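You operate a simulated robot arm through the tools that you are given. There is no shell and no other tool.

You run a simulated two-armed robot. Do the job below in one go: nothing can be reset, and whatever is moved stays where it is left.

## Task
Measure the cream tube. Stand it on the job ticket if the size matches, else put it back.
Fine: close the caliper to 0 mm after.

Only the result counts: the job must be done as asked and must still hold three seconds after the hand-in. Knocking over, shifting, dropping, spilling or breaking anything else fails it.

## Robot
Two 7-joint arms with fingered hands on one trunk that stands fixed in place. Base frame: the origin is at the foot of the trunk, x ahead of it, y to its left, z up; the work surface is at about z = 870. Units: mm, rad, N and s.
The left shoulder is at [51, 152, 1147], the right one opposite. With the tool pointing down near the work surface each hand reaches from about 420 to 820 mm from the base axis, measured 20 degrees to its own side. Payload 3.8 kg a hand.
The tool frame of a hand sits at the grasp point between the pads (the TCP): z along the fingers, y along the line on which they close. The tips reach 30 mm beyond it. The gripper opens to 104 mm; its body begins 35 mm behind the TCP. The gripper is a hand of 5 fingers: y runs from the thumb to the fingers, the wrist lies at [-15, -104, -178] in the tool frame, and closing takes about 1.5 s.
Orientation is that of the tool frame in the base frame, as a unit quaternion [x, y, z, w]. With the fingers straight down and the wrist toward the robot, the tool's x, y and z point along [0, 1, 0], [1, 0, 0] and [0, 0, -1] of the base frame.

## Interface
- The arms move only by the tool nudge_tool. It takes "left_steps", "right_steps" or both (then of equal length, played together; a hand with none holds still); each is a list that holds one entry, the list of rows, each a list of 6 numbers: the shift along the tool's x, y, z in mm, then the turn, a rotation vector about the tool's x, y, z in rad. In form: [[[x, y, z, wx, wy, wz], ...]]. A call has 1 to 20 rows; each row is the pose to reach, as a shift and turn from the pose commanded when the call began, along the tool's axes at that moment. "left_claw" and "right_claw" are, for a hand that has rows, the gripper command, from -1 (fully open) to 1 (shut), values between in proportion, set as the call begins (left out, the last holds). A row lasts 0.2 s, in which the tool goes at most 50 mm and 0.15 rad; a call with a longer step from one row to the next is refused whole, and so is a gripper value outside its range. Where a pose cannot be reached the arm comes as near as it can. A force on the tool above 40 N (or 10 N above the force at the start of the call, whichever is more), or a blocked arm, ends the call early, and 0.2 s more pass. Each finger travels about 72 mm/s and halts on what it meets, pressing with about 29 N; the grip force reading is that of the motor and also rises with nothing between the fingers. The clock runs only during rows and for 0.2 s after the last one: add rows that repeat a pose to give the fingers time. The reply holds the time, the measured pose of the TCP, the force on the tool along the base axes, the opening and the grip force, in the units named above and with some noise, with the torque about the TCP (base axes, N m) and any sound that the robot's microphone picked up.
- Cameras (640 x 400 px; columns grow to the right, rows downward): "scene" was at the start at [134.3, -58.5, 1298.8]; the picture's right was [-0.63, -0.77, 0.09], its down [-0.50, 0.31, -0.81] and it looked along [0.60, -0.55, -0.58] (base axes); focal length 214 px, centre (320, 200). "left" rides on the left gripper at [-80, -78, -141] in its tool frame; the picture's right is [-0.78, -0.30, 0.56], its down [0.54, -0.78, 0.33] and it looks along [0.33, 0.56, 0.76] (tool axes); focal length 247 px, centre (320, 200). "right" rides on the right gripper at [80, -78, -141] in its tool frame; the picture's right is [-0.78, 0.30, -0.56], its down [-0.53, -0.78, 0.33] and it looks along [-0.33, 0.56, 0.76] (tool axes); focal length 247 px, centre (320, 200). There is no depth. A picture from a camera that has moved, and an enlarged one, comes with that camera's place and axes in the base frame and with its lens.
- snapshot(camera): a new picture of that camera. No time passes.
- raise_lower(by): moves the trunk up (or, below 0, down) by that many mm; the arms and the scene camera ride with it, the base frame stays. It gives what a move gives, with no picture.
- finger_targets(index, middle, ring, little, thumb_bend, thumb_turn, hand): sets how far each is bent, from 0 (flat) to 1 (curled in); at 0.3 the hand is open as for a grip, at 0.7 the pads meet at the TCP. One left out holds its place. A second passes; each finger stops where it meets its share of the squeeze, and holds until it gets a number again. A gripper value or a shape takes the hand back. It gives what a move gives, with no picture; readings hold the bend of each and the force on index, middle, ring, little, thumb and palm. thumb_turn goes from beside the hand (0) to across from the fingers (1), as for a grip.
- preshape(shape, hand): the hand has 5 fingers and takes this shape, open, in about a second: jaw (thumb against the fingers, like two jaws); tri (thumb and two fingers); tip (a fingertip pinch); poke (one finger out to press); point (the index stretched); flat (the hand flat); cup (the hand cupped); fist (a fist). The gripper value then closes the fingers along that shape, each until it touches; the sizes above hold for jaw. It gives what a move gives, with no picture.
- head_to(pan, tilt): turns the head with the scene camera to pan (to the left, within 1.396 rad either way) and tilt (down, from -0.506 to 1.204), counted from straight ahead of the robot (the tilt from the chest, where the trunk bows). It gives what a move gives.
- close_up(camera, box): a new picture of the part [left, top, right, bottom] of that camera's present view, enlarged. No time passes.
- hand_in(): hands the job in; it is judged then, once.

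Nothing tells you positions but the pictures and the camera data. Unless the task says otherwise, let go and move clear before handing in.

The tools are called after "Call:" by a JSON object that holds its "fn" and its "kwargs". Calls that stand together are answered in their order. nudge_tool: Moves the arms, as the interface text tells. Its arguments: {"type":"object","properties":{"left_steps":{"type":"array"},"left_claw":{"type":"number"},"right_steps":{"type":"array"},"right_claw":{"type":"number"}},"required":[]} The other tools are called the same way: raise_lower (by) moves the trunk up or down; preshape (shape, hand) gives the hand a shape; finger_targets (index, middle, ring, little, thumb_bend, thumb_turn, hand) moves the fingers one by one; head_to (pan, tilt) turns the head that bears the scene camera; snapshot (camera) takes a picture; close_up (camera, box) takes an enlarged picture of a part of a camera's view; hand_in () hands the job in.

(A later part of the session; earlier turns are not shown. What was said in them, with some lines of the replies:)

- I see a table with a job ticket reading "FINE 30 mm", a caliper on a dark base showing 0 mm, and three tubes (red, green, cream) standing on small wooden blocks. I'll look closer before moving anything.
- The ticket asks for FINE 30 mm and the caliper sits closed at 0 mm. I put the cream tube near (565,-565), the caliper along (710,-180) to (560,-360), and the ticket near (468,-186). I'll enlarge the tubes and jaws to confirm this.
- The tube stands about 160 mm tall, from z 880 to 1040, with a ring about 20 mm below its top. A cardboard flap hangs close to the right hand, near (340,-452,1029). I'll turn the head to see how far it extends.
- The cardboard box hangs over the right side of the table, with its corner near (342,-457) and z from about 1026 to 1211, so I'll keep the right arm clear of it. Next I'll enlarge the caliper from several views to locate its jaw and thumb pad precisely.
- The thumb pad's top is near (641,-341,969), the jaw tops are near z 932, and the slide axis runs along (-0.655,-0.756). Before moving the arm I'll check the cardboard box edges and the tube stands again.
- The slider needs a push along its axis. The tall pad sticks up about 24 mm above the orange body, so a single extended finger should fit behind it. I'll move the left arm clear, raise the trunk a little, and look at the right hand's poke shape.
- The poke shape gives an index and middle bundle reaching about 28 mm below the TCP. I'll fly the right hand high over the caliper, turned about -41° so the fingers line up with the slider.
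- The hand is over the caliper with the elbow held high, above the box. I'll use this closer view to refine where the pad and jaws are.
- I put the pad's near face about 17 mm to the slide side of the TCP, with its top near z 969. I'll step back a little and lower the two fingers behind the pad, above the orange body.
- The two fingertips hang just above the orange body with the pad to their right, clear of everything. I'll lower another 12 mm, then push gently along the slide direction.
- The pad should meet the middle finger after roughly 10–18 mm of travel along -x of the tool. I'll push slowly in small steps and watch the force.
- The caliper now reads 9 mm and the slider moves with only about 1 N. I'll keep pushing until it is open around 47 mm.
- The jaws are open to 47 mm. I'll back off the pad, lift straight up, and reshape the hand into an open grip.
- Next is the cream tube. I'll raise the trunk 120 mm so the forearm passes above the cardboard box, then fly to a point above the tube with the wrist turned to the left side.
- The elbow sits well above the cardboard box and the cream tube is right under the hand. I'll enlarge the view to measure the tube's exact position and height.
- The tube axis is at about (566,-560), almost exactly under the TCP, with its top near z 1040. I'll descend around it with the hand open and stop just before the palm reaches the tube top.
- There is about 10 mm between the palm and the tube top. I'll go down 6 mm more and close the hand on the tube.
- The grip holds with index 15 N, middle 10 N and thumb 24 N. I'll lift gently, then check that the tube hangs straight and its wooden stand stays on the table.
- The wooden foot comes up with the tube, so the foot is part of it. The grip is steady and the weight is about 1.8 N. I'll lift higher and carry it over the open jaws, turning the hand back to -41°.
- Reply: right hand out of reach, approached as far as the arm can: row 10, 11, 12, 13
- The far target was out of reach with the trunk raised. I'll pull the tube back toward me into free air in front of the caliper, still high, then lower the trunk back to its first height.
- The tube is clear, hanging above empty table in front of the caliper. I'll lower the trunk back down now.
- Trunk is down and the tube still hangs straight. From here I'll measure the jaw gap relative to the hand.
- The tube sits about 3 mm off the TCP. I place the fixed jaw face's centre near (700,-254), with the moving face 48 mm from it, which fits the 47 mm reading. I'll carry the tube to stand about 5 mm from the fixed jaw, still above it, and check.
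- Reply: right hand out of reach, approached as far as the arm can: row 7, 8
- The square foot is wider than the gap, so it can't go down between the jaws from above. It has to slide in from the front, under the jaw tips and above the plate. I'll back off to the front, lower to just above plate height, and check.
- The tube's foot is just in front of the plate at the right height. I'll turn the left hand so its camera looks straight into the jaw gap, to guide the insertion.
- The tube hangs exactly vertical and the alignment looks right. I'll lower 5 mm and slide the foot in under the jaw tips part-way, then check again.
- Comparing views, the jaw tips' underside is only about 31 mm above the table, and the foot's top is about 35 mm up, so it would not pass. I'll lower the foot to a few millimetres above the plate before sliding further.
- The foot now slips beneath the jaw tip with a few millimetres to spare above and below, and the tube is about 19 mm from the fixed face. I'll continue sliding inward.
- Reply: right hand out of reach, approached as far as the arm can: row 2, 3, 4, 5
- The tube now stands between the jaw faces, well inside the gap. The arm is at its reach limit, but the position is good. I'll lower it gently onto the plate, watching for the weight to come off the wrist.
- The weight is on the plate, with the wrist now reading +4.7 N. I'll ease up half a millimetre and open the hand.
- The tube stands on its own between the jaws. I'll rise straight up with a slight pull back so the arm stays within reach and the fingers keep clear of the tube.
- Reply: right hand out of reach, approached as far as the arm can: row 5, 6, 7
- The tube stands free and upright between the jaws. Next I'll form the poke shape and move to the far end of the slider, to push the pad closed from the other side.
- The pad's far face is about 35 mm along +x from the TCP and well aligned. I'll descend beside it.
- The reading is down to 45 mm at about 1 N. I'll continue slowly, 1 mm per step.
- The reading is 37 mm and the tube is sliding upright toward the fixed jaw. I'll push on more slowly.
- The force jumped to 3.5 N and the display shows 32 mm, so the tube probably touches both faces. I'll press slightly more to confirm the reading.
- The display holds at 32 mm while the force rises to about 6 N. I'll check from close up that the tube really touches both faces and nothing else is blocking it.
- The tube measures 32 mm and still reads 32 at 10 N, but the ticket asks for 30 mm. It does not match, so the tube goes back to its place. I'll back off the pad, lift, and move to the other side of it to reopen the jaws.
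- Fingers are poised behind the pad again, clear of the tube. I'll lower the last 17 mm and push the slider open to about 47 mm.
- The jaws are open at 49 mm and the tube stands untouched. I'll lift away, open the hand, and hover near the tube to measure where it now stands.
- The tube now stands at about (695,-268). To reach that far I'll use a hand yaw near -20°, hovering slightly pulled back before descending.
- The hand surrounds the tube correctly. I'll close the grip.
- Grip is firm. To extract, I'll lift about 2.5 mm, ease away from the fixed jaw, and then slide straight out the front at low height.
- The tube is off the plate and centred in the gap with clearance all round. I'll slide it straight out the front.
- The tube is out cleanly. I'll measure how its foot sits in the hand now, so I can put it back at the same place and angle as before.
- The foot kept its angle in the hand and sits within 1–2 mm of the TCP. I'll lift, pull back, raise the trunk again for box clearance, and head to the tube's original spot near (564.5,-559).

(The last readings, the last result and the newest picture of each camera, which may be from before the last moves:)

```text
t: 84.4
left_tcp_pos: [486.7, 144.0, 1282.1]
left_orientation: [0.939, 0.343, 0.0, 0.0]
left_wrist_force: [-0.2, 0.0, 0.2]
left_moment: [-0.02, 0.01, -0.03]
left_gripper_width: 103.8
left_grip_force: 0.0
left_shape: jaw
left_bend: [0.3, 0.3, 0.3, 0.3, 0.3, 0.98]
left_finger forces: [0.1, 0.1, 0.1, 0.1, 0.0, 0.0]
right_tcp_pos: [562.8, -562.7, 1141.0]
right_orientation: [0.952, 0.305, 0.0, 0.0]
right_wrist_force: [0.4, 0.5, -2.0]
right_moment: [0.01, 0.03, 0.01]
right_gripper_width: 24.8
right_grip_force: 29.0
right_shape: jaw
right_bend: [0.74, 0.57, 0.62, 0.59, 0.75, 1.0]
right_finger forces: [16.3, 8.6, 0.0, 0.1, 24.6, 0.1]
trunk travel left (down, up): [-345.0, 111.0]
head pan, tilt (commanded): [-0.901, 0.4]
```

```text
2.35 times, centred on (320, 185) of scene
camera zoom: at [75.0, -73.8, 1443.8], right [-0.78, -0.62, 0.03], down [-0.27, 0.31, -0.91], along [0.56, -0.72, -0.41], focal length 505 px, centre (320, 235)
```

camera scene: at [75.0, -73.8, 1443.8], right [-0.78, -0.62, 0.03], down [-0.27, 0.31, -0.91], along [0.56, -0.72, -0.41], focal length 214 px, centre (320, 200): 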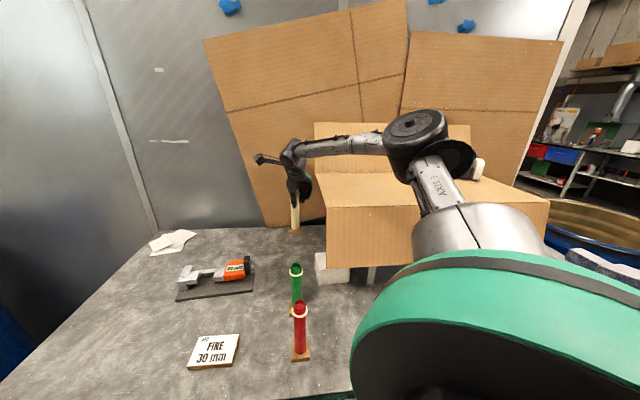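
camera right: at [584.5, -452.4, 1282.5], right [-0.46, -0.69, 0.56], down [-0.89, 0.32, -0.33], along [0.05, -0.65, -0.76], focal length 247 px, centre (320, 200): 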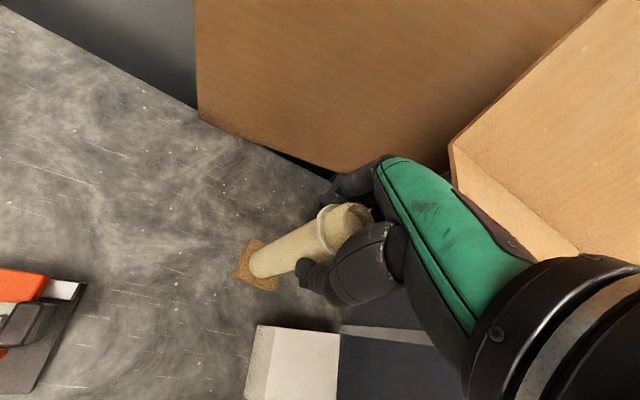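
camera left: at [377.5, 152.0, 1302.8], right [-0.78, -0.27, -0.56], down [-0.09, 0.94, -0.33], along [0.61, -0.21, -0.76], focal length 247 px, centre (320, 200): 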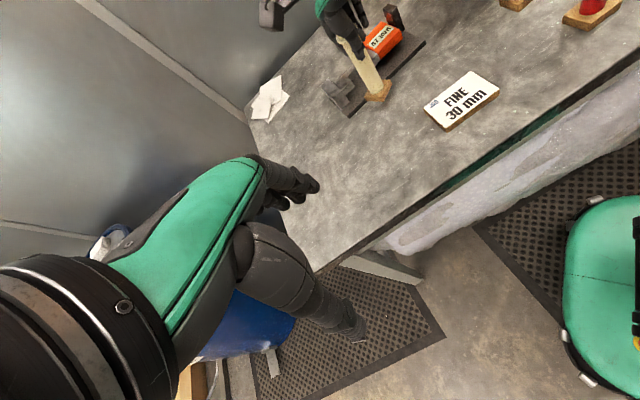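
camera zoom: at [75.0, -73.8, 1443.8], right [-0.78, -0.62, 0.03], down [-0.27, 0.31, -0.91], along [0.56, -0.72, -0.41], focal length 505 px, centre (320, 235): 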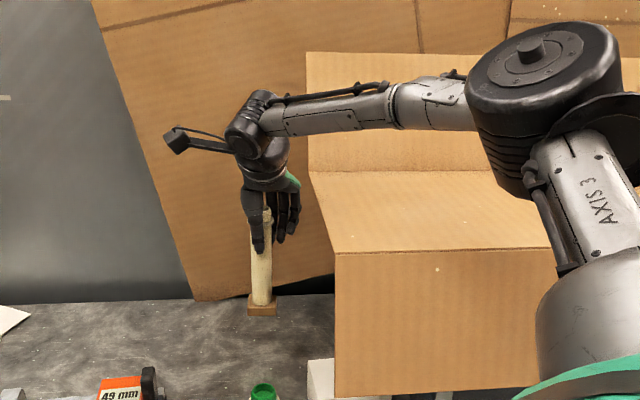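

The foot's angle now matches the original at about 43° and it is within 3 mm of the spot. I'll correct that and descend halfway, checking the arm's clearance from the box.

Call:
{"fn": "nudge_tool", "kwargs": {"right_steps": [[[2, -1, 15, 0, 0, 0], [2, -1, 40, 0, 0, 0], [2, -1, 65, 0, 0, 0], [2, -1, 80, 0, 0, 0], [2, -1, 80, 0, 0, 0]]]}}

Call:
{"fn": "close_up", "kwargs": {"camera": "scene", "box": [240, 100, 400, 270]}}

Call:
{"fn": "close_up", "kwargs": {"camera": "right", "box": [215, 190, 335, 310]}}

```text
t: 85.6
left_tcp_pos: [487.2, 142.9, 1280.7]
left_orientation: [0.939, 0.344, 0.0, 0.0]
left_wrist_force: [0.2, 0.4, -0.2]
left_moment: [0.02, 0.0, 0.02]
left_gripper_width: 103.5
left_grip_force: 0.0
left_shape: jaw
left_bend: [0.3, 0.3, 0.3, 0.3, 0.3, 0.98]
left_finger forces: [0.1, 0.1, 0.1, 0.0, 0.0, 0.0]
right_tcp_pos: [565.4, -560.5, 1062.3]
right_orientation: [0.953, 0.304, 0.0, 0.0]
right_wrist_force: [0.3, -0.4, -1.9]
right_moment: [-0.03, -0.04, 0.02]
right_gripper_width: 25.0
right_grip_force: 28.9
right_shape: jaw
right_bend: [0.74, 0.57, 0.62, 0.59, 0.75, 1.0]
right_finger forces: [16.4, 8.5, 0.0, 0.0, 24.6, 0.1]
trunk travel left (down, up): [-345.0, 111.0]
head pan, tilt (commanded): [-0.901, 0.4]
```

```text
2.35 times, centred on (320, 185) of scene
camera zoom: at [75.0, -73.9, 1443.8], right [-0.78, -0.62, 0.03], down [-0.27, 0.31, -0.91], along [0.56, -0.72, -0.41], focal length 505 px, centre (320, 235)
```

zoom: 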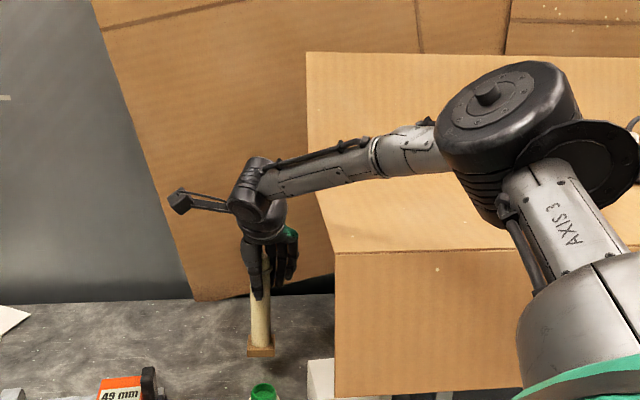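

```text
3.33 times, centred on (275, 250) of right
camera zoom: at [586.8, -450.5, 1202.9], right [-0.46, -0.69, 0.56], down [-0.89, 0.32, -0.33], along [0.05, -0.65, -0.76], focal length 823 px, centre (470, 33)
```

zoom: 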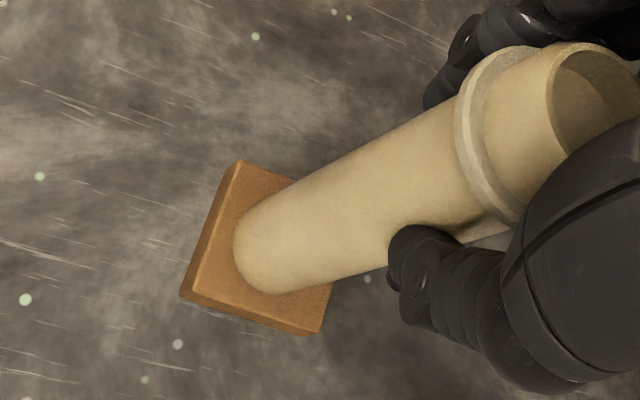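

Call:
{"fn": "nudge_tool", "kwargs": {"right_steps": [[[0, 0, 15, 0, 0, 0], [0, 0, 30, 0, 0, 0], [0, 0, 42, 0, 0, 0], [0, 0, 49, 0, 0, 0], [0, 0, 49, 0, 0, 0]]]}}

Call:
{"fn": "close_up", "kwargs": {"camera": "scene", "box": [240, 120, 400, 270]}}

Call:
{"fn": "close_up", "kwargs": {"camera": "right", "box": [215, 190, 335, 310]}}

```text
t: 86.8
left_tcp_pos: [487.6, 144.0, 1281.8]
left_orientation: [0.939, 0.343, 0.0, -0.001]
left_wrist_force: [-0.3, -0.4, -0.1]
left_moment: [0.02, 0.0, 0.01]
left_gripper_width: 103.8
left_grip_force: 0.0
left_shape: jaw
left_bend: [0.3, 0.3, 0.3, 0.3, 0.3, 0.98]
left_finger forces: [0.1, 0.0, 0.0, 0.1, 0.1, 0.0]
right_tcp_pos: [566.0, -560.9, 1011.9]
right_orientation: [0.952, 0.305, 0.0, 0.0]
right_wrist_force: [-0.5, -0.3, -2.0]
right_moment: [0.0, 0.01, -0.02]
right_gripper_width: 24.5
right_grip_force: 29.6
right_shape: jaw
right_bend: [0.74, 0.57, 0.62, 0.59, 0.75, 1.0]
right_finger forces: [16.4, 8.6, 0.1, 0.0, 24.6, 0.0]
trunk travel left (down, up): [-345.0, 111.0]
head pan, tilt (commanded): [-0.901, 0.4]
```

```text
2.67 times, centred on (320, 195) of scene
camera zoom: at [75.2, -73.9, 1443.8], right [-0.78, -0.62, 0.03], down [-0.27, 0.31, -0.91], along [0.56, -0.72, -0.41], focal length 572 px, centre (320, 213)
```

zoom: 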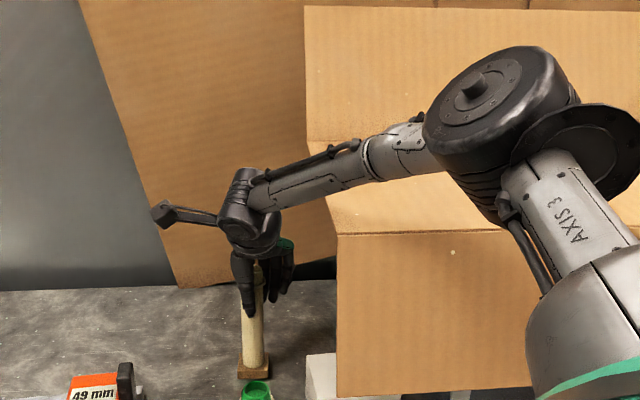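

```text
3.33 times, centred on (275, 250) of right
camera zoom: at [587.7, -449.5, 1153.9], right [-0.46, -0.69, 0.56], down [-0.89, 0.32, -0.33], along [0.05, -0.65, -0.76], focal length 823 px, centre (470, 33)
```

zoom: 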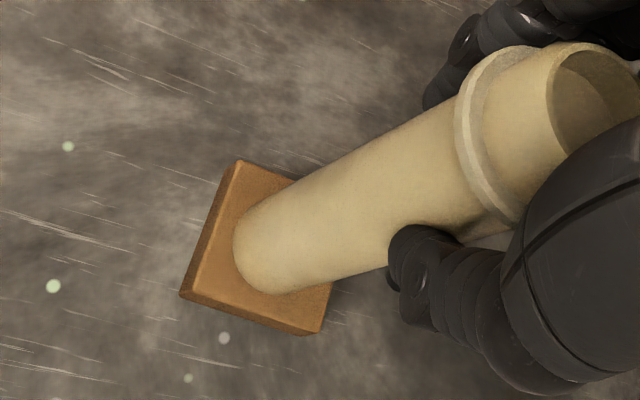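

Using spots on the table as landmarks, the foot is about 4 mm off the original spot. I'll correct that and lower until it touches the table.

Call:
{"fn": "nudge_tool", "kwargs": {"right_steps": [[[-2, 0.2, 0, 0, 0, 0], [-4, 0.5, 0, 0, 0, 0], [-4, 0.5, 2, 0, 0, 0], [-4, 0.5, 4, 0, 0, 0], [-4, 0.5, 5, 0, 0, 0], [-4, 0.5, 5.5, 0, 0, 0], [-4, 0.5, 5.5, 0, 0, 0]]]}}

Call:
{"fn": "close_up", "kwargs": {"camera": "right", "box": [215, 190, 335, 310]}}

```text
t: 88.4
left_tcp_pos: [487.0, 144.6, 1281.8]
left_orientation: [0.939, 0.343, 0.0, 0.0]
left_wrist_force: [0.3, -0.1, 0.2]
left_moment: [0.01, 0.02, -0.01]
left_gripper_width: 103.6
left_grip_force: 0.0
left_shape: jaw
left_bend: [0.3, 0.3, 0.3, 0.3, 0.3, 0.98]
left_finger forces: [0.0, 0.0, 0.1, 0.1, 0.0, 0.0]
right_tcp_pos: [561.4, -561.6, 1007.7]
right_orientation: [0.952, 0.306, 0.0, 0.001]
right_wrist_force: [0.4, 1.0, 2.8]
right_moment: [-0.01, -0.01, 0.0]
right_gripper_width: 24.7
right_grip_force: 28.8
right_shape: jaw
right_bend: [0.74, 0.57, 0.62, 0.59, 0.75, 1.0]
right_finger forces: [16.5, 8.6, 0.0, 0.0, 25.4, 0.0]
trunk travel left (down, up): [-345.0, 111.0]
head pan, tilt (commanded): [-0.901, 0.4]
```

```text
3.33 times, centred on (275, 250) of right
camera zoom: at [583.5, -451.8, 1149.4], right [-0.46, -0.69, 0.56], down [-0.89, 0.32, -0.33], along [0.05, -0.65, -0.76], focal length 823 px, centre (470, 33)
```

zoom: 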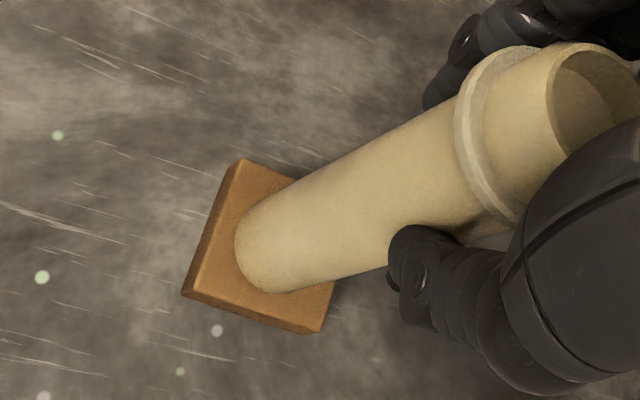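

The foot rests on the table, with the wrist at +2.8 N. I'll open the hand and rise straight up.

Call:
{"fn": "nudge_tool", "kwargs": {"right_steps": [[[0, 0, 0, 0, 0, 0], [0, 0, 0, 0, 0, 0], [0, 0, 0, 0, 0, 0], [0, 0, 0, 0, 0, 0], [0, 0, 0, 0, 0, 0], [0, 0, 0, 0, 0, 0], [0, 0, 0, 0, 0, 0], [0, 0, 0, 0, 0, 0]]], "right_claw": -1}}

Call:
{"fn": "close_up", "kwargs": {"camera": "right", "box": [215, 140, 415, 340]}}

Call:
{"fn": "close_up", "kwargs": {"camera": "scene", "box": [260, 180, 360, 280]}}

```text
t: 90.2
left_tcp_pos: [487.0, 144.7, 1281.4]
left_orientation: [0.939, 0.344, 0.001, 0.0]
left_wrist_force: [0.1, -0.3, 1.0]
left_moment: [0.01, 0.01, 0.01]
left_gripper_width: 103.6
left_grip_force: 0.1
left_shape: jaw
left_bend: [0.3, 0.3, 0.3, 0.3, 0.3, 0.98]
left_finger forces: [0.0, 0.1, 0.0, 0.1, 0.0, 0.1]
right_tcp_pos: [562.5, -562.7, 1007.0]
right_orientation: [0.952, 0.305, 0.0, 0.0]
right_wrist_force: [-0.3, 0.6, 0.4]
right_moment: [-0.02, -0.01, 0.02]
right_gripper_width: 103.7
right_grip_force: 0.1
right_shape: jaw
right_bend: [0.3, 0.3, 0.3, 0.3, 0.3, 0.98]
right_finger forces: [0.0, 0.1, 0.0, 0.0, 0.0, 0.0]
trunk travel left (down, up): [-345.0, 111.0]
head pan, tilt (commanded): [-0.901, 0.4]
```

```text
2.00 times, centred on (315, 240) of right
camera zoom: at [583.9, -452.3, 1148.5], right [-0.46, -0.69, 0.56], down [-0.89, 0.32, -0.33], along [0.05, -0.65, -0.76], focal length 494 px, centre (330, 120)
```

zoom: 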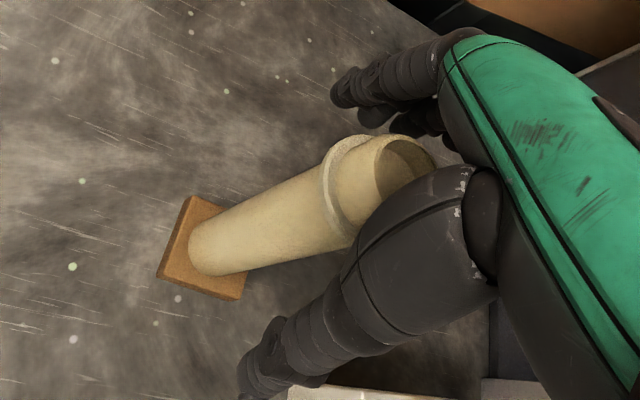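

```text
4.00 times, centred on (310, 230) of scene
camera zoom: at [75.0, -73.8, 1443.8], right [-0.78, -0.62, 0.03], down [-0.27, 0.31, -0.91], along [0.56, -0.72, -0.41], focal length 858 px, centre (360, 80)
```

zoom: 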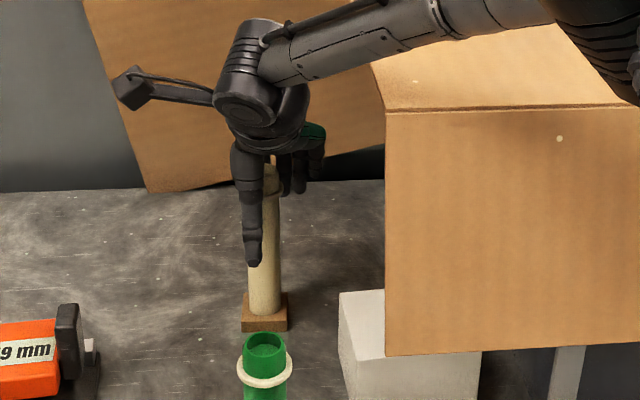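

Call:
{"fn": "nudge_tool", "kwargs": {"right_steps": [[[0, 0, -10, 0, 0, 0], [0, 0, -30, 0, 0, 0], [0, 0, -60, 0, 0, 0], [0, 0, -100, 0, 0, 0], [0, 0, -145, 0, 0, 0], [0, 0, -145, 0, 0, 0]]]}}

Call:
{"fn": "close_up", "kwargs": {"camera": "scene", "box": [240, 160, 360, 280]}}

Call:
{"fn": "close_up", "kwargs": {"camera": "right", "box": [180, 210, 300, 310]}}

```text
t: 91.6
left_tcp_pos: [488.5, 144.1, 1282.0]
left_orientation: [0.939, 0.344, -0.001, 0.0]
left_wrist_force: [0.7, -0.4, 0.4]
left_moment: [-0.01, -0.01, 0.0]
left_gripper_width: 103.5
left_grip_force: 0.1
left_shape: jaw
left_bend: [0.3, 0.3, 0.3, 0.3, 0.3, 0.98]
left_finger forces: [0.0, 0.0, 0.0, 0.0, 0.0, 0.0]
right_tcp_pos: [564.2, -562.3, 1151.7]
right_orientation: [0.952, 0.305, -0.001, 0.0]
right_wrist_force: [0.0, -0.1, -0.1]
right_moment: [-0.02, -0.02, 0.01]
right_gripper_width: 103.6
right_grip_force: 0.1
right_shape: jaw
right_bend: [0.3, 0.3, 0.3, 0.3, 0.3, 0.98]
right_finger forces: [0.0, 0.0, 0.0, 0.0, 0.1, 0.0]
trunk travel left (down, up): [-345.0, 111.0]
head pan, tilt (commanded): [-0.901, 0.4]
```

```text
3.33 times, centred on (300, 220) of scene
camera zoom: at [75.2, -73.9, 1443.8], right [-0.78, -0.62, 0.03], down [-0.27, 0.31, -0.91], along [0.56, -0.72, -0.41], focal length 715 px, centre (387, 133)
```

zoom: 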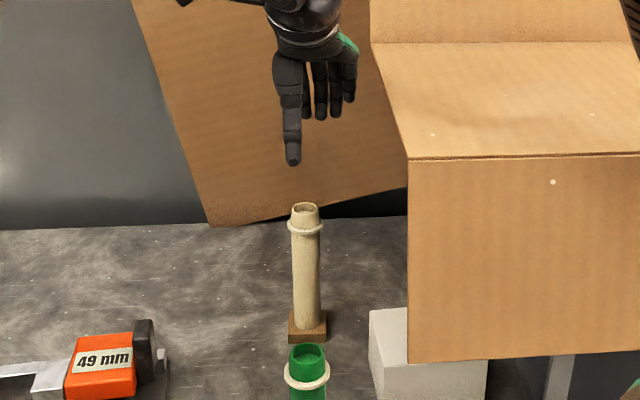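

```text
4.00 times, centred on (240, 260) of right
camera zoom: at [584.5, -451.7, 1293.6], right [-0.46, -0.69, 0.56], down [-0.89, 0.32, -0.33], along [0.05, -0.65, -0.76], focal length 988 px, centre (640, -40)
```

zoom: 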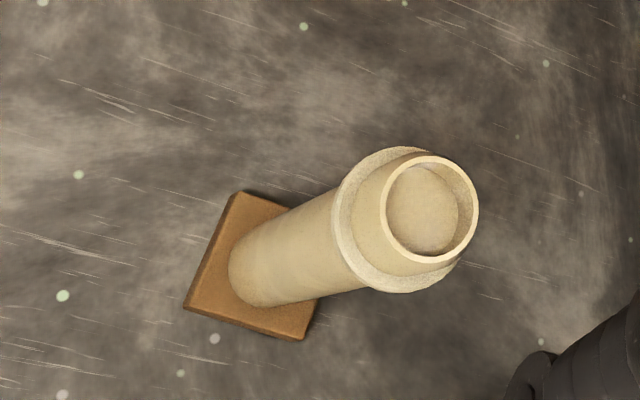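

The tube is back exactly where it started. Next I'll close the caliper: form the poke shape, fly high toward the far end of the slider, then lower the trunk.

Call:
{"fn": "preshape", "kwargs": {"hand": "right", "shape": "poke"}}

Call:
{"fn": "nudge_tool", "kwargs": {"right_steps": [[[0, 0, -40, 0, 0, 0], [15, -15, -70, 0, 0, -0.03], [40, -40, -93, 0, 0, -0.09], [65, -66, -93, 0, 0, -0.15], [90, -92, -93, 0, 0, -0.2], [108, -110, -93, 0, 0, -0.237], [108, -110, -93, 0, 0, -0.237]]]}}

Call:
{"fn": "snapshot", "kwargs": {"camera": "scene"}}

```text
t: 92.5
left_tcp_pos: [487.6, 145.1, 1281.8]
left_orientation: [0.939, 0.344, 0.0, 0.0]
left_wrist_force: [0.1, -0.4, -0.2]
left_moment: [-0.02, 0.0, -0.01]
left_gripper_width: 103.9
left_grip_force: 0.1
left_shape: jaw
left_bend: [0.3, 0.3, 0.3, 0.3, 0.3, 0.98]
left_finger forces: [0.0, 0.1, 0.0, 0.1, 0.0, 0.0]
right_tcp_pos: [564.0, -562.7, 1152.7]
right_orientation: [0.952, 0.305, 0.0, 0.0]
right_wrist_force: [-1.3, 0.3, 0.4]
right_moment: [-0.02, 0.01, 0.02]
right_gripper_width: 0.0
right_grip_force: 0.0
right_shape: poke
right_bend: [0.7, 0.7, 0.99, 0.99, 1.0, 1.0]
right_finger forces: [0.0, 0.0, 0.1, 0.0, 0.1, 0.0]
trunk travel left (down, up): [-345.0, 111.0]
head pan, tilt (commanded): [-0.901, 0.4]
```

```text
t: 94.1
left_tcp_pos: [488.6, 144.8, 1282.4]
left_orientation: [0.939, 0.344, 0.001, 0.0]
left_wrist_force: [-0.2, -0.2, 0.1]
left_moment: [0.03, 0.0, 0.0]
left_gripper_width: 103.2
left_grip_force: 0.0
left_shape: jaw
left_bend: [0.3, 0.3, 0.3, 0.3, 0.3, 0.98]
left_finger forces: [0.0, 0.0, 0.0, 0.0, 0.1, 0.0]
right_tcp_pos: [586.7, -409.2, 1245.9]
right_orientation: [0.909, 0.416, 0.0, 0.0]
right_wrist_force: [0.1, 0.6, -0.2]
right_moment: [0.0, -0.02, -0.03]
right_gripper_width: 0.0
right_grip_force: 0.1
right_shape: poke
right_bend: [0.7, 0.7, 0.99, 0.99, 1.0, 1.0]
right_finger forces: [0.0, 0.1, 0.0, 0.0, 0.0, 0.0]
trunk travel left (down, up): [-345.0, 111.0]
head pan, tilt (commanded): [-0.901, 0.4]
```

```text
taken
camera scene: at [74.8, -74.1, 1443.8], right [-0.78, -0.62, 0.03], down [-0.27, 0.31, -0.91], along [0.56, -0.72, -0.41], focal length 214 px, centre (320, 200)
```

scene: 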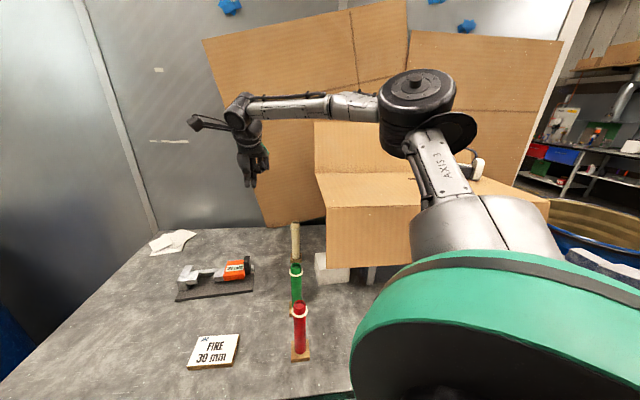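

Call:
{"fn": "raise_lower", "kwargs": {"by": -120}}

Call:
{"fn": "close_up", "kwargs": {"camera": "right", "box": [100, 130, 420, 340]}}

Call:
{"fn": "close_up", "kwargs": {"camera": "scene", "box": [140, 120, 300, 260]}}

```text
t: 95.6
left_tcp_pos: [487.5, 143.9, 1162.2]
left_orientation: [0.939, 0.344, 0.0, 0.0]
left_wrist_force: [-0.3, -0.2, -0.5]
left_moment: [0.02, -0.02, 0.0]
left_gripper_width: 103.4
left_grip_force: 0.1
left_shape: jaw
left_bend: [0.3, 0.3, 0.3, 0.3, 0.3, 0.98]
left_finger forces: [0.0, 0.1, 0.0, 0.0, 0.1, 0.0]
right_tcp_pos: [586.6, -409.3, 1125.3]
right_orientation: [0.91, 0.416, 0.0, 0.0]
right_wrist_force: [0.8, 0.7, 0.6]
right_moment: [0.04, -0.01, 0.0]
right_gripper_width: 0.0
right_grip_force: 0.0
right_shape: poke
right_bend: [0.7, 0.7, 0.99, 0.99, 1.0, 1.0]
right_finger forces: [0.0, 0.0, 0.1, 0.0, 0.0, 0.1]
trunk travel left (down, up): [-225.0, 231.0]
head pan, tilt (commanded): [-0.901, 0.4]
```

```text
1.90 times, centred on (260, 235) of right
camera zoom: at [581.1, -298.4, 1267.7], right [-0.29, -0.78, 0.56], down [-0.94, 0.1, -0.33], along [0.2, -0.62, -0.76], focal length 470 px, centre (434, 133)
```

zoom: 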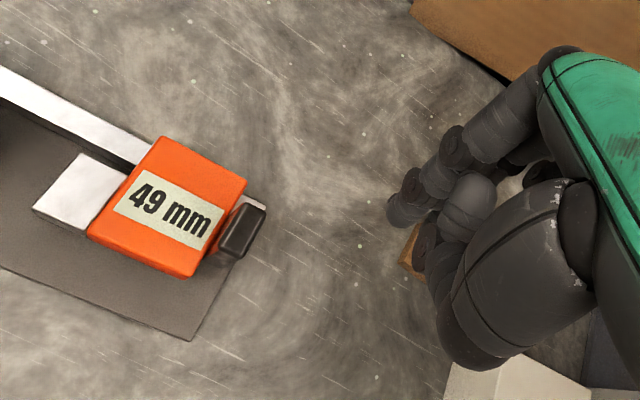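

```text
2.86 times, centred on (220, 190) of scene
camera zoom: at [122.8, -73.6, 1311.0], right [-0.78, -0.62, 0.11], down [-0.37, 0.3, -0.88], along [0.51, -0.72, -0.47], focal length 613 px, centre (606, 229)
```

zoom: 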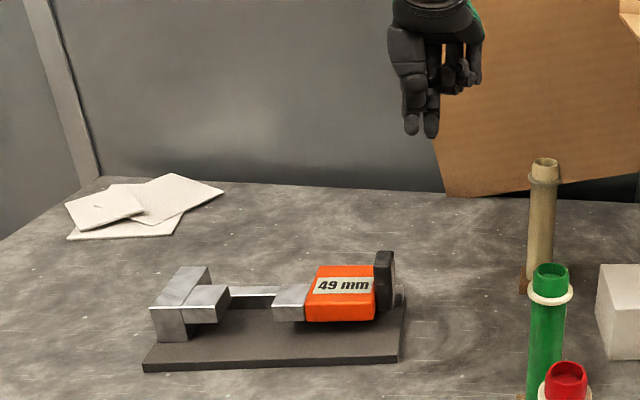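

Call:
{"fn": "nudge_tool", "kwargs": {"right_steps": [[[0, 0, 35, 0, 0, 0], [0, 0, 75, 0, 0, 0], [0, 0, 110, 0, 0, 0], [0, 0, 138, 0, 0, 0], [0, 0, 153, 0, 0, 0], [0, 0, 160, 0, 0, 0], [0, 0, 160, 0, 0, 0]]]}}

Call:
{"fn": "nudge_tool", "kwargs": {"right_steps": [[[4, 0, 0, 0, 0, 0], [8, 0, 0, 0, 0, 0], [12, 0, 0, 0, 0, 0], [15, 0, 0, 0, 0, 0], [18, 0, 0, 0, 0, 0], [21, 0, 0, 0, 0, 0], [24, 0, 0, 0, 0, 0], [27, 0, 0, 0, 0, 0], [30, 0, 0, 0, 0, 0], [30, 0, 0, 0, 0, 0]]]}}

Call:
{"fn": "close_up", "kwargs": {"camera": "scene", "box": [150, 160, 270, 260]}}

Call:
{"fn": "close_up", "kwargs": {"camera": "right", "box": [100, 130, 420, 340]}}

```text
t: 97.2
left_tcp_pos: [487.5, 143.7, 1160.7]
left_orientation: [0.939, 0.344, 0.0, 0.001]
left_wrist_force: [0.2, 0.0, -0.1]
left_moment: [-0.02, 0.01, 0.01]
left_gripper_width: 103.9
left_grip_force: 0.1
left_shape: jaw
left_bend: [0.3, 0.3, 0.3, 0.3, 0.3, 0.98]
left_finger forces: [0.0, 0.1, 0.1, 0.0, 0.0, 0.1]
right_tcp_pos: [586.5, -410.9, 964.4]
right_orientation: [0.91, 0.415, 0.0, 0.0]
right_wrist_force: [1.0, 0.6, 0.2]
right_moment: [-0.02, -0.03, 0.0]
right_gripper_width: 0.0
right_grip_force: 0.2
right_shape: poke
right_bend: [0.7, 0.7, 0.99, 0.99, 1.0, 1.0]
right_finger forces: [0.1, 0.1, 0.0, 0.0, 0.1, 0.1]
trunk travel left (down, up): [-225.0, 231.0]
head pan, tilt (commanded): [-0.901, 0.4]
```

```text
t: 99.4
left_tcp_pos: [488.0, 143.8, 1161.7]
left_orientation: [0.939, 0.343, 0.0, 0.0]
left_wrist_force: [0.1, -0.5, -0.8]
left_moment: [0.0, 0.03, 0.02]
left_gripper_width: 103.8
left_grip_force: 0.0
left_shape: jaw
left_bend: [0.3, 0.3, 0.3, 0.3, 0.3, 0.98]
left_finger forces: [0.1, 0.0, 0.0, 0.1, 0.0, 0.0]
right_tcp_pos: [607.2, -387.0, 965.5]
right_orientation: [0.909, 0.416, 0.0, 0.001]
right_wrist_force: [-0.2, -0.2, -0.7]
right_moment: [-0.03, 0.0, -0.01]
right_gripper_width: 0.2
right_grip_force: 0.1
right_shape: poke
right_bend: [0.7, 0.7, 0.99, 0.99, 1.0, 1.0]
right_finger forces: [0.6, 0.1, 0.0, 0.0, 0.0, 0.0]
trunk travel left (down, up): [-225.0, 231.0]
head pan, tilt (commanded): [-0.901, 0.4]
```

```text
4.00 times, centred on (210, 210) of scene
camera zoom: at [123.2, -73.8, 1311.0], right [-0.78, -0.62, 0.11], down [-0.37, 0.31, -0.88], along [0.51, -0.72, -0.47], focal length 858 px, centre (760, 160)
```

zoom: 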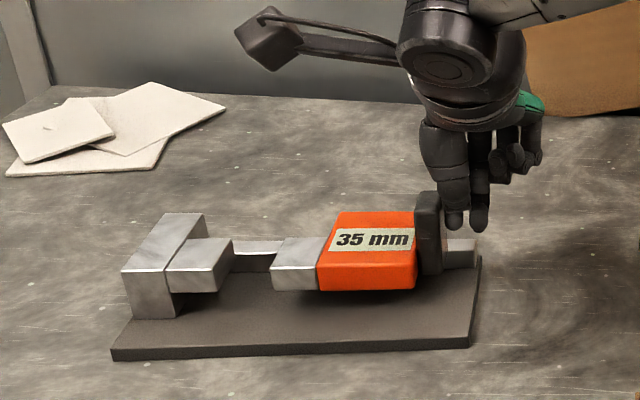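

```text
1.90 times, centred on (260, 235) of right
camera zoom: at [601.6, -275.7, 1107.2], right [-0.28, -0.78, 0.56], down [-0.94, 0.1, -0.33], along [0.2, -0.62, -0.76], focal length 470 px, centre (434, 133)
```

zoom: 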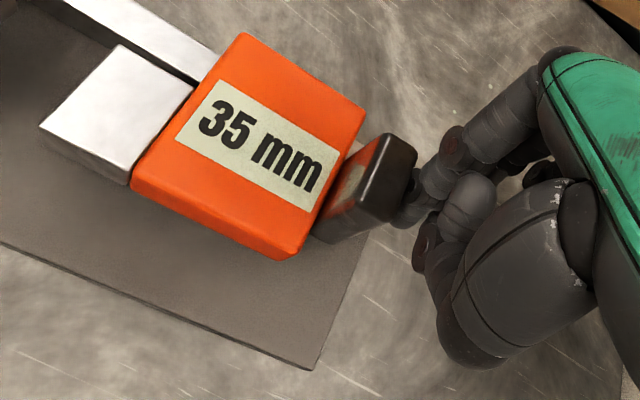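

The slider is at 35 mm and closing smoothly. I'll continue to around 5 mm, then go slower.

Call:
{"fn": "nudge_tool", "kwargs": {"right_steps": [[[3, 0, 0, 0, 0, 0], [6, 0, 0, 0, 0, 0], [9, 0, 0, 0, 0, 0], [12, 0, 0, 0, 0, 0], [15, 0, 0, 0, 0, 0], [18, 0, 0, 0, 0, 0], [21, 0, 0, 0, 0, 0], [24, 0, 0, 0, 0, 0], [27, 0, 0, 0, 0, 0], [30, 0, 0, 0, 0, 0], [30, 0, 0, 0, 0, 0]]]}}

Call:
{"fn": "close_up", "kwargs": {"camera": "scene", "box": [150, 160, 270, 260]}}

```text
t: 101.8
left_tcp_pos: [486.9, 144.0, 1160.7]
left_orientation: [0.939, 0.343, 0.0, 0.0]
left_wrist_force: [-0.1, 0.0, -0.2]
left_moment: [0.01, 0.03, -0.02]
left_gripper_width: 103.6
left_grip_force: 0.1
left_shape: jaw
left_bend: [0.3, 0.3, 0.3, 0.3, 0.3, 0.98]
left_finger forces: [0.0, 0.0, 0.0, 0.0, 0.1, 0.0]
right_tcp_pos: [626.0, -365.1, 964.3]
right_orientation: [0.91, 0.415, 0.0, 0.0]
right_wrist_force: [-0.5, -0.1, 1.7]
right_moment: [0.03, -0.01, 0.02]
right_gripper_width: 0.0
right_grip_force: 0.0
right_shape: poke
right_bend: [0.7, 0.7, 0.99, 0.99, 1.0, 1.0]
right_finger forces: [0.7, 0.0, 0.1, 0.0, 0.0, 0.0]
trunk travel left (down, up): [-225.0, 231.0]
head pan, tilt (commanded): [-0.901, 0.4]
```

```text
4.00 times, centred on (210, 210) of scene
camera zoom: at [123.1, -73.7, 1311.0], right [-0.78, -0.62, 0.11], down [-0.37, 0.3, -0.88], along [0.51, -0.72, -0.47], focal length 858 px, centre (760, 160)
```

zoom: 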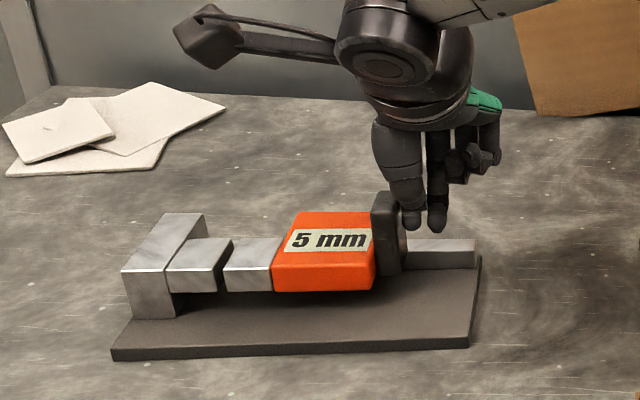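

Now 5 mm. I'll push the last few millimetres in fine steps to keep the force low.

Call:
{"fn": "nudge_tool", "kwargs": {"right_steps": [[[1, 0, 0, 0, 0, 0], [2, 0, 0, 0, 0, 0], [3, 0, 0, 0, 0, 0], [3.7, 0, 0, 0, 0, 0], [4.3, 0, 0, 0, 0, 0], [4.8, 0, 0, 0, 0, 0], [4.8, 0, 0, 0, 0, 0]]]}}

Call:
{"fn": "close_up", "kwargs": {"camera": "scene", "box": [150, 160, 270, 260]}}

Call:
{"fn": "close_up", "kwargs": {"camera": "left", "box": [320, 0, 440, 110]}}

```text
t: 103.4
left_tcp_pos: [486.7, 144.0, 1162.2]
left_orientation: [0.939, 0.344, 0.0, 0.001]
left_wrist_force: [-0.4, -0.6, 0.4]
left_moment: [0.0, 0.01, -0.01]
left_gripper_width: 103.5
left_grip_force: 0.0
left_shape: jaw
left_bend: [0.3, 0.3, 0.3, 0.3, 0.3, 0.98]
left_finger forces: [0.1, 0.0, 0.0, 0.1, 0.1, 0.0]
right_tcp_pos: [630.4, -361.6, 965.7]
right_orientation: [0.91, 0.416, 0.001, 0.0]
right_wrist_force: [-1.0, -0.4, 0.5]
right_moment: [-0.01, -0.01, -0.06]
right_gripper_width: 0.0
right_grip_force: 0.1
right_shape: poke
right_bend: [0.7, 0.7, 0.99, 0.99, 1.0, 1.0]
right_finger forces: [1.1, 0.0, 0.1, 0.0, 0.0, 0.0]
trunk travel left (down, up): [-225.0, 231.0]
head pan, tilt (commanded): [-0.901, 0.4]
```

```text
4.00 times, centred on (210, 210) of scene
camera zoom: at [123.2, -73.8, 1311.0], right [-0.78, -0.62, 0.11], down [-0.37, 0.31, -0.88], along [0.51, -0.72, -0.47], focal length 858 px, centre (760, 160)
```

zoom: 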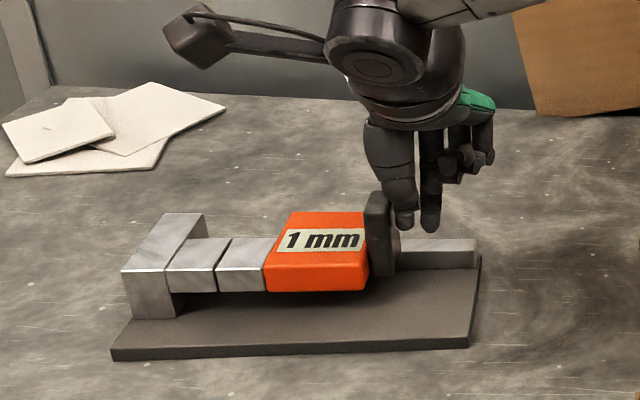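

```text
3.64 times, centred on (380, 55) of left
camera zoom: at [377.5, 152.2, 1302.7], right [-0.78, -0.27, -0.56], down [-0.09, 0.94, -0.33], along [0.61, -0.21, -0.76], focal length 898 px, centre (102, 727)
```

zoom: 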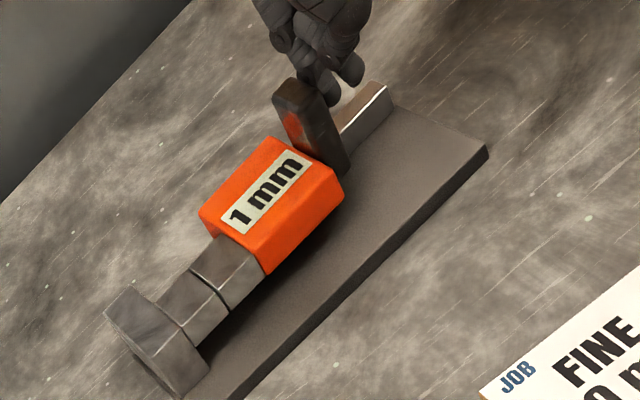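

Call:
{"fn": "nudge_tool", "kwargs": {"right_steps": [[[0.4, 0, 0, 0, 0, 0], [0.8, 0, 0, 0, 0, 0], [1.2, 0, 0, 0, 0, 0], [1.5, 0, 0, 0, 0, 0], [1.5, 0, 0, 0, 0, 0]]]}}

Call:
{"fn": "close_up", "kwargs": {"camera": "scene", "box": [150, 160, 270, 260]}}

Call:
{"fn": "close_up", "kwargs": {"camera": "left", "box": [340, 20, 410, 100]}}

```text
t: 104.6
left_tcp_pos: [486.9, 144.0, 1160.4]
left_orientation: [0.939, 0.343, 0.0, 0.001]
left_wrist_force: [0.3, 0.0, 0.2]
left_moment: [0.0, 0.0, 0.0]
left_gripper_width: 103.5
left_grip_force: 0.1
left_shape: jaw
left_bend: [0.3, 0.3, 0.3, 0.3, 0.3, 0.98]
left_finger forces: [0.1, 0.1, 0.0, 0.0, 0.1, 0.0]
right_tcp_pos: [630.0, -360.6, 964.3]
right_orientation: [0.91, 0.415, 0.0, 0.001]
right_wrist_force: [-1.4, -0.9, -1.0]
right_moment: [-0.04, 0.0, 0.0]
right_gripper_width: 0.2
right_grip_force: 0.0
right_shape: poke
right_bend: [0.7, 0.7, 0.99, 0.99, 1.0, 1.0]
right_finger forces: [1.5, 0.0, 0.0, 0.1, 0.0, 0.1]
trunk travel left (down, up): [-225.0, 231.0]
head pan, tilt (commanded): [-0.901, 0.4]
```

```text
4.00 times, centred on (210, 210) of scene
camera zoom: at [123.1, -73.8, 1311.0], right [-0.78, -0.62, 0.11], down [-0.37, 0.31, -0.88], along [0.51, -0.72, -0.47], focal length 858 px, centre (760, 160)
```

zoom: 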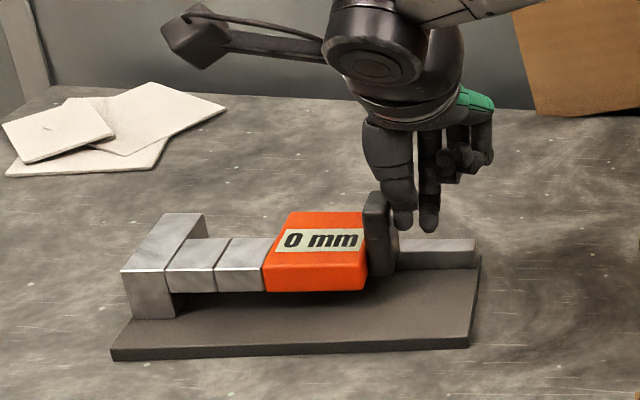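

```text
5.00 times, centred on (375, 60) of left
camera zoom: at [377.4, 152.2, 1302.7], right [-0.78, -0.27, -0.56], down [-0.09, 0.94, -0.33], along [0.61, -0.21, -0.76], focal length 1235 px, centre (45, 900)
```

zoom: 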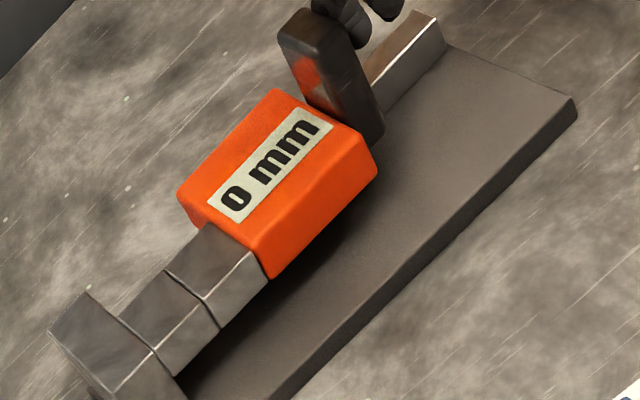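

Call:
{"fn": "nudge_tool", "kwargs": {"right_steps": [[[0.4, 0, 0, 0, 0, 0], [0.8, 0, 0, 0, 0, 0], [0.8, 0, 0, 0, 0, 0]]]}}

Call:
{"fn": "close_up", "kwargs": {"camera": "scene", "box": [150, 160, 270, 260]}}

```text
t: 105.4
left_tcp_pos: [486.8, 145.3, 1161.6]
left_orientation: [0.939, 0.343, 0.0, 0.0]
left_wrist_force: [-0.1, 0.4, -0.3]
left_moment: [-0.03, -0.02, 0.03]
left_gripper_width: 103.7
left_grip_force: 0.0
left_shape: jaw
left_bend: [0.3, 0.3, 0.3, 0.3, 0.3, 0.98]
left_finger forces: [0.0, 0.1, 0.1, 0.1, 0.0, 0.1]
right_tcp_pos: [630.0, -359.9, 966.3]
right_orientation: [0.909, 0.416, 0.0, 0.0]
right_wrist_force: [-1.3, -2.8, 1.4]
right_moment: [-0.02, -0.02, -0.04]
right_gripper_width: 0.2
right_grip_force: 0.0
right_shape: poke
right_bend: [0.7, 0.7, 0.99, 0.99, 1.0, 1.0]
right_finger forces: [3.2, 0.0, 0.1, 0.0, 0.0, 0.0]
trunk travel left (down, up): [-225.0, 231.0]
head pan, tilt (commanded): [-0.901, 0.4]
```

```text
4.00 times, centred on (210, 210) of scene
camera zoom: at [122.9, -74.1, 1311.0], right [-0.78, -0.62, 0.11], down [-0.37, 0.31, -0.88], along [0.51, -0.72, -0.47], focal length 858 px, centre (760, 160)
```

zoom: 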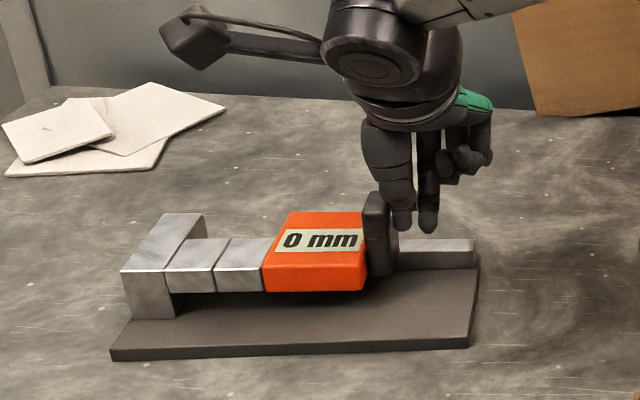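

Fully closed at 0 mm with about 3 N. I'll back off the pad, lift clear and retreat, then check the whole scene.

Call:
{"fn": "nudge_tool", "kwargs": {"right_steps": [[[-3, 0, 0, 0, 0, 0], [-9, 0, 0, 0, 0, 0], [-15, 0, 0, 0, 0, 0], [-15, 0, -35, 0, 0, 0], [-15, 0, -80, 0, 0, 0], [-15, 0, -125, 0, 0, 0], [-15, 0, -170, 0, 0, 0], [-15, 0, -200, 0, 0, 0], [-15, 0, -200, 0, 0, 0]]]}}

Call:
{"fn": "snapshot", "kwargs": {"camera": "scene"}}

Call:
{"fn": "close_up", "kwargs": {"camera": "scene", "box": [150, 160, 350, 330]}}

Call:
{"fn": "close_up", "kwargs": {"camera": "scene", "box": [150, 200, 260, 255]}}

```text
t: 107.4
left_tcp_pos: [487.4, 143.6, 1161.2]
left_orientation: [0.939, 0.343, 0.0, 0.0]
left_wrist_force: [0.2, -0.6, -0.1]
left_moment: [0.0, 0.0, 0.02]
left_gripper_width: 103.9
left_grip_force: 0.0
left_shape: jaw
left_bend: [0.3, 0.3, 0.3, 0.3, 0.3, 0.98]
left_finger forces: [0.0, 0.1, 0.1, 0.1, 0.0, 0.1]
right_tcp_pos: [622.5, -371.4, 1163.5]
right_orientation: [0.91, 0.415, 0.0, -0.001]
right_wrist_force: [-1.3, -0.4, 0.6]
right_moment: [-0.02, 0.0, -0.02]
right_gripper_width: 0.0
right_grip_force: 0.1
right_shape: poke
right_bend: [0.7, 0.7, 0.99, 0.99, 1.0, 1.0]
right_finger forces: [0.1, 0.0, 0.1, 0.0, 0.1, 0.0]
trunk travel left (down, up): [-225.0, 231.0]
head pan, tilt (commanded): [-0.901, 0.4]
```

```text
taken
camera scene: at [123.5, -73.9, 1310.9], right [-0.78, -0.62, 0.11], down [-0.37, 0.31, -0.88], along [0.51, -0.72, -0.47], focal length 214 px, centre (320, 200)
```

scene: 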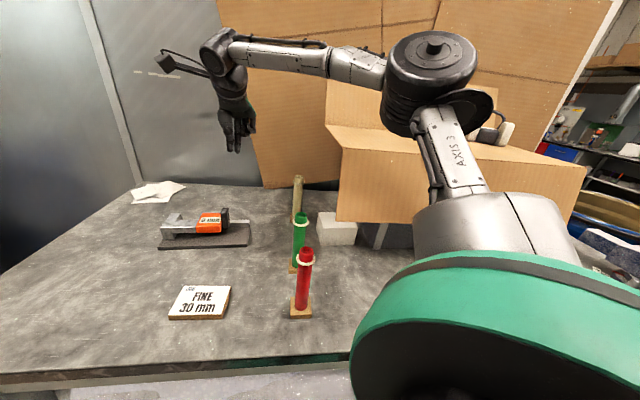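

```text
2.35 times, centred on (250, 245) of scene
camera zoom: at [123.5, -73.9, 1310.9], right [-0.78, -0.62, 0.11], down [-0.37, 0.31, -0.88], along [0.51, -0.72, -0.47], focal length 505 px, centre (485, 94)
```

zoom: 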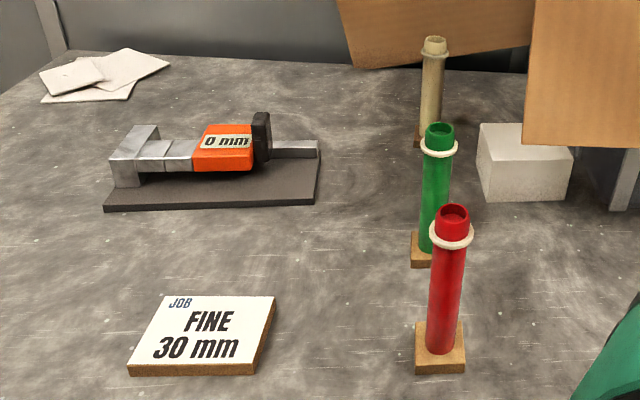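

```text
5.82 times, centred on (205, 228) of scene
camera zoom: at [123.5, -73.9, 1310.9], right [-0.78, -0.62, 0.11], down [-0.37, 0.31, -0.88], along [0.51, -0.72, -0.47], focal length 1248 px, centre (989, 40)
```

zoom: 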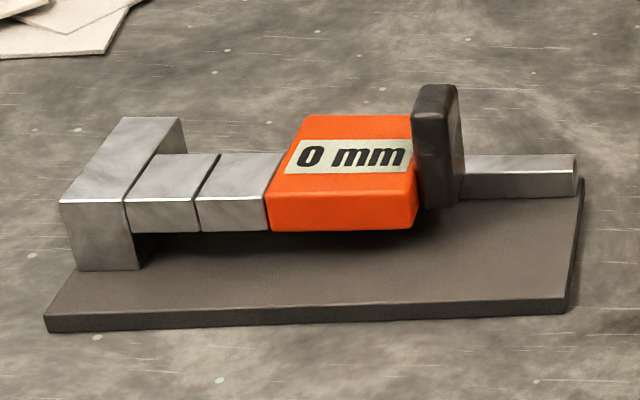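

The caliper is closed at 0 mm and the cream tube, 32 mm against the 30 mm on the ticket, stands back in its original place. The ticket and the other tubes are untouched and both hands are clear, so I'm handing in.

Call:
{"fn": "hand_in", "kwargs": {}}

```text
The job is handed in.
```

The cream tube measured 32 mm, which doesn't match the 30 mm on the job ticket, so I put it back where it came from. The reading held at 32 mm when I pressed harder. The tube stands upright in its original spot, to within a few millimetres and at the same angle.

The ticket is marked FINE, so I closed the caliper afterwards; it now reads 0 mm. Both hands are empty and clear of the table.

The caliper's base slid about 1 mm on the table when I pressed to confirm the reading. The ticket, the red and green tubes and the white box look unmoved in the final pictures.

The job is handed in, and the reply didn't say whether it passed.
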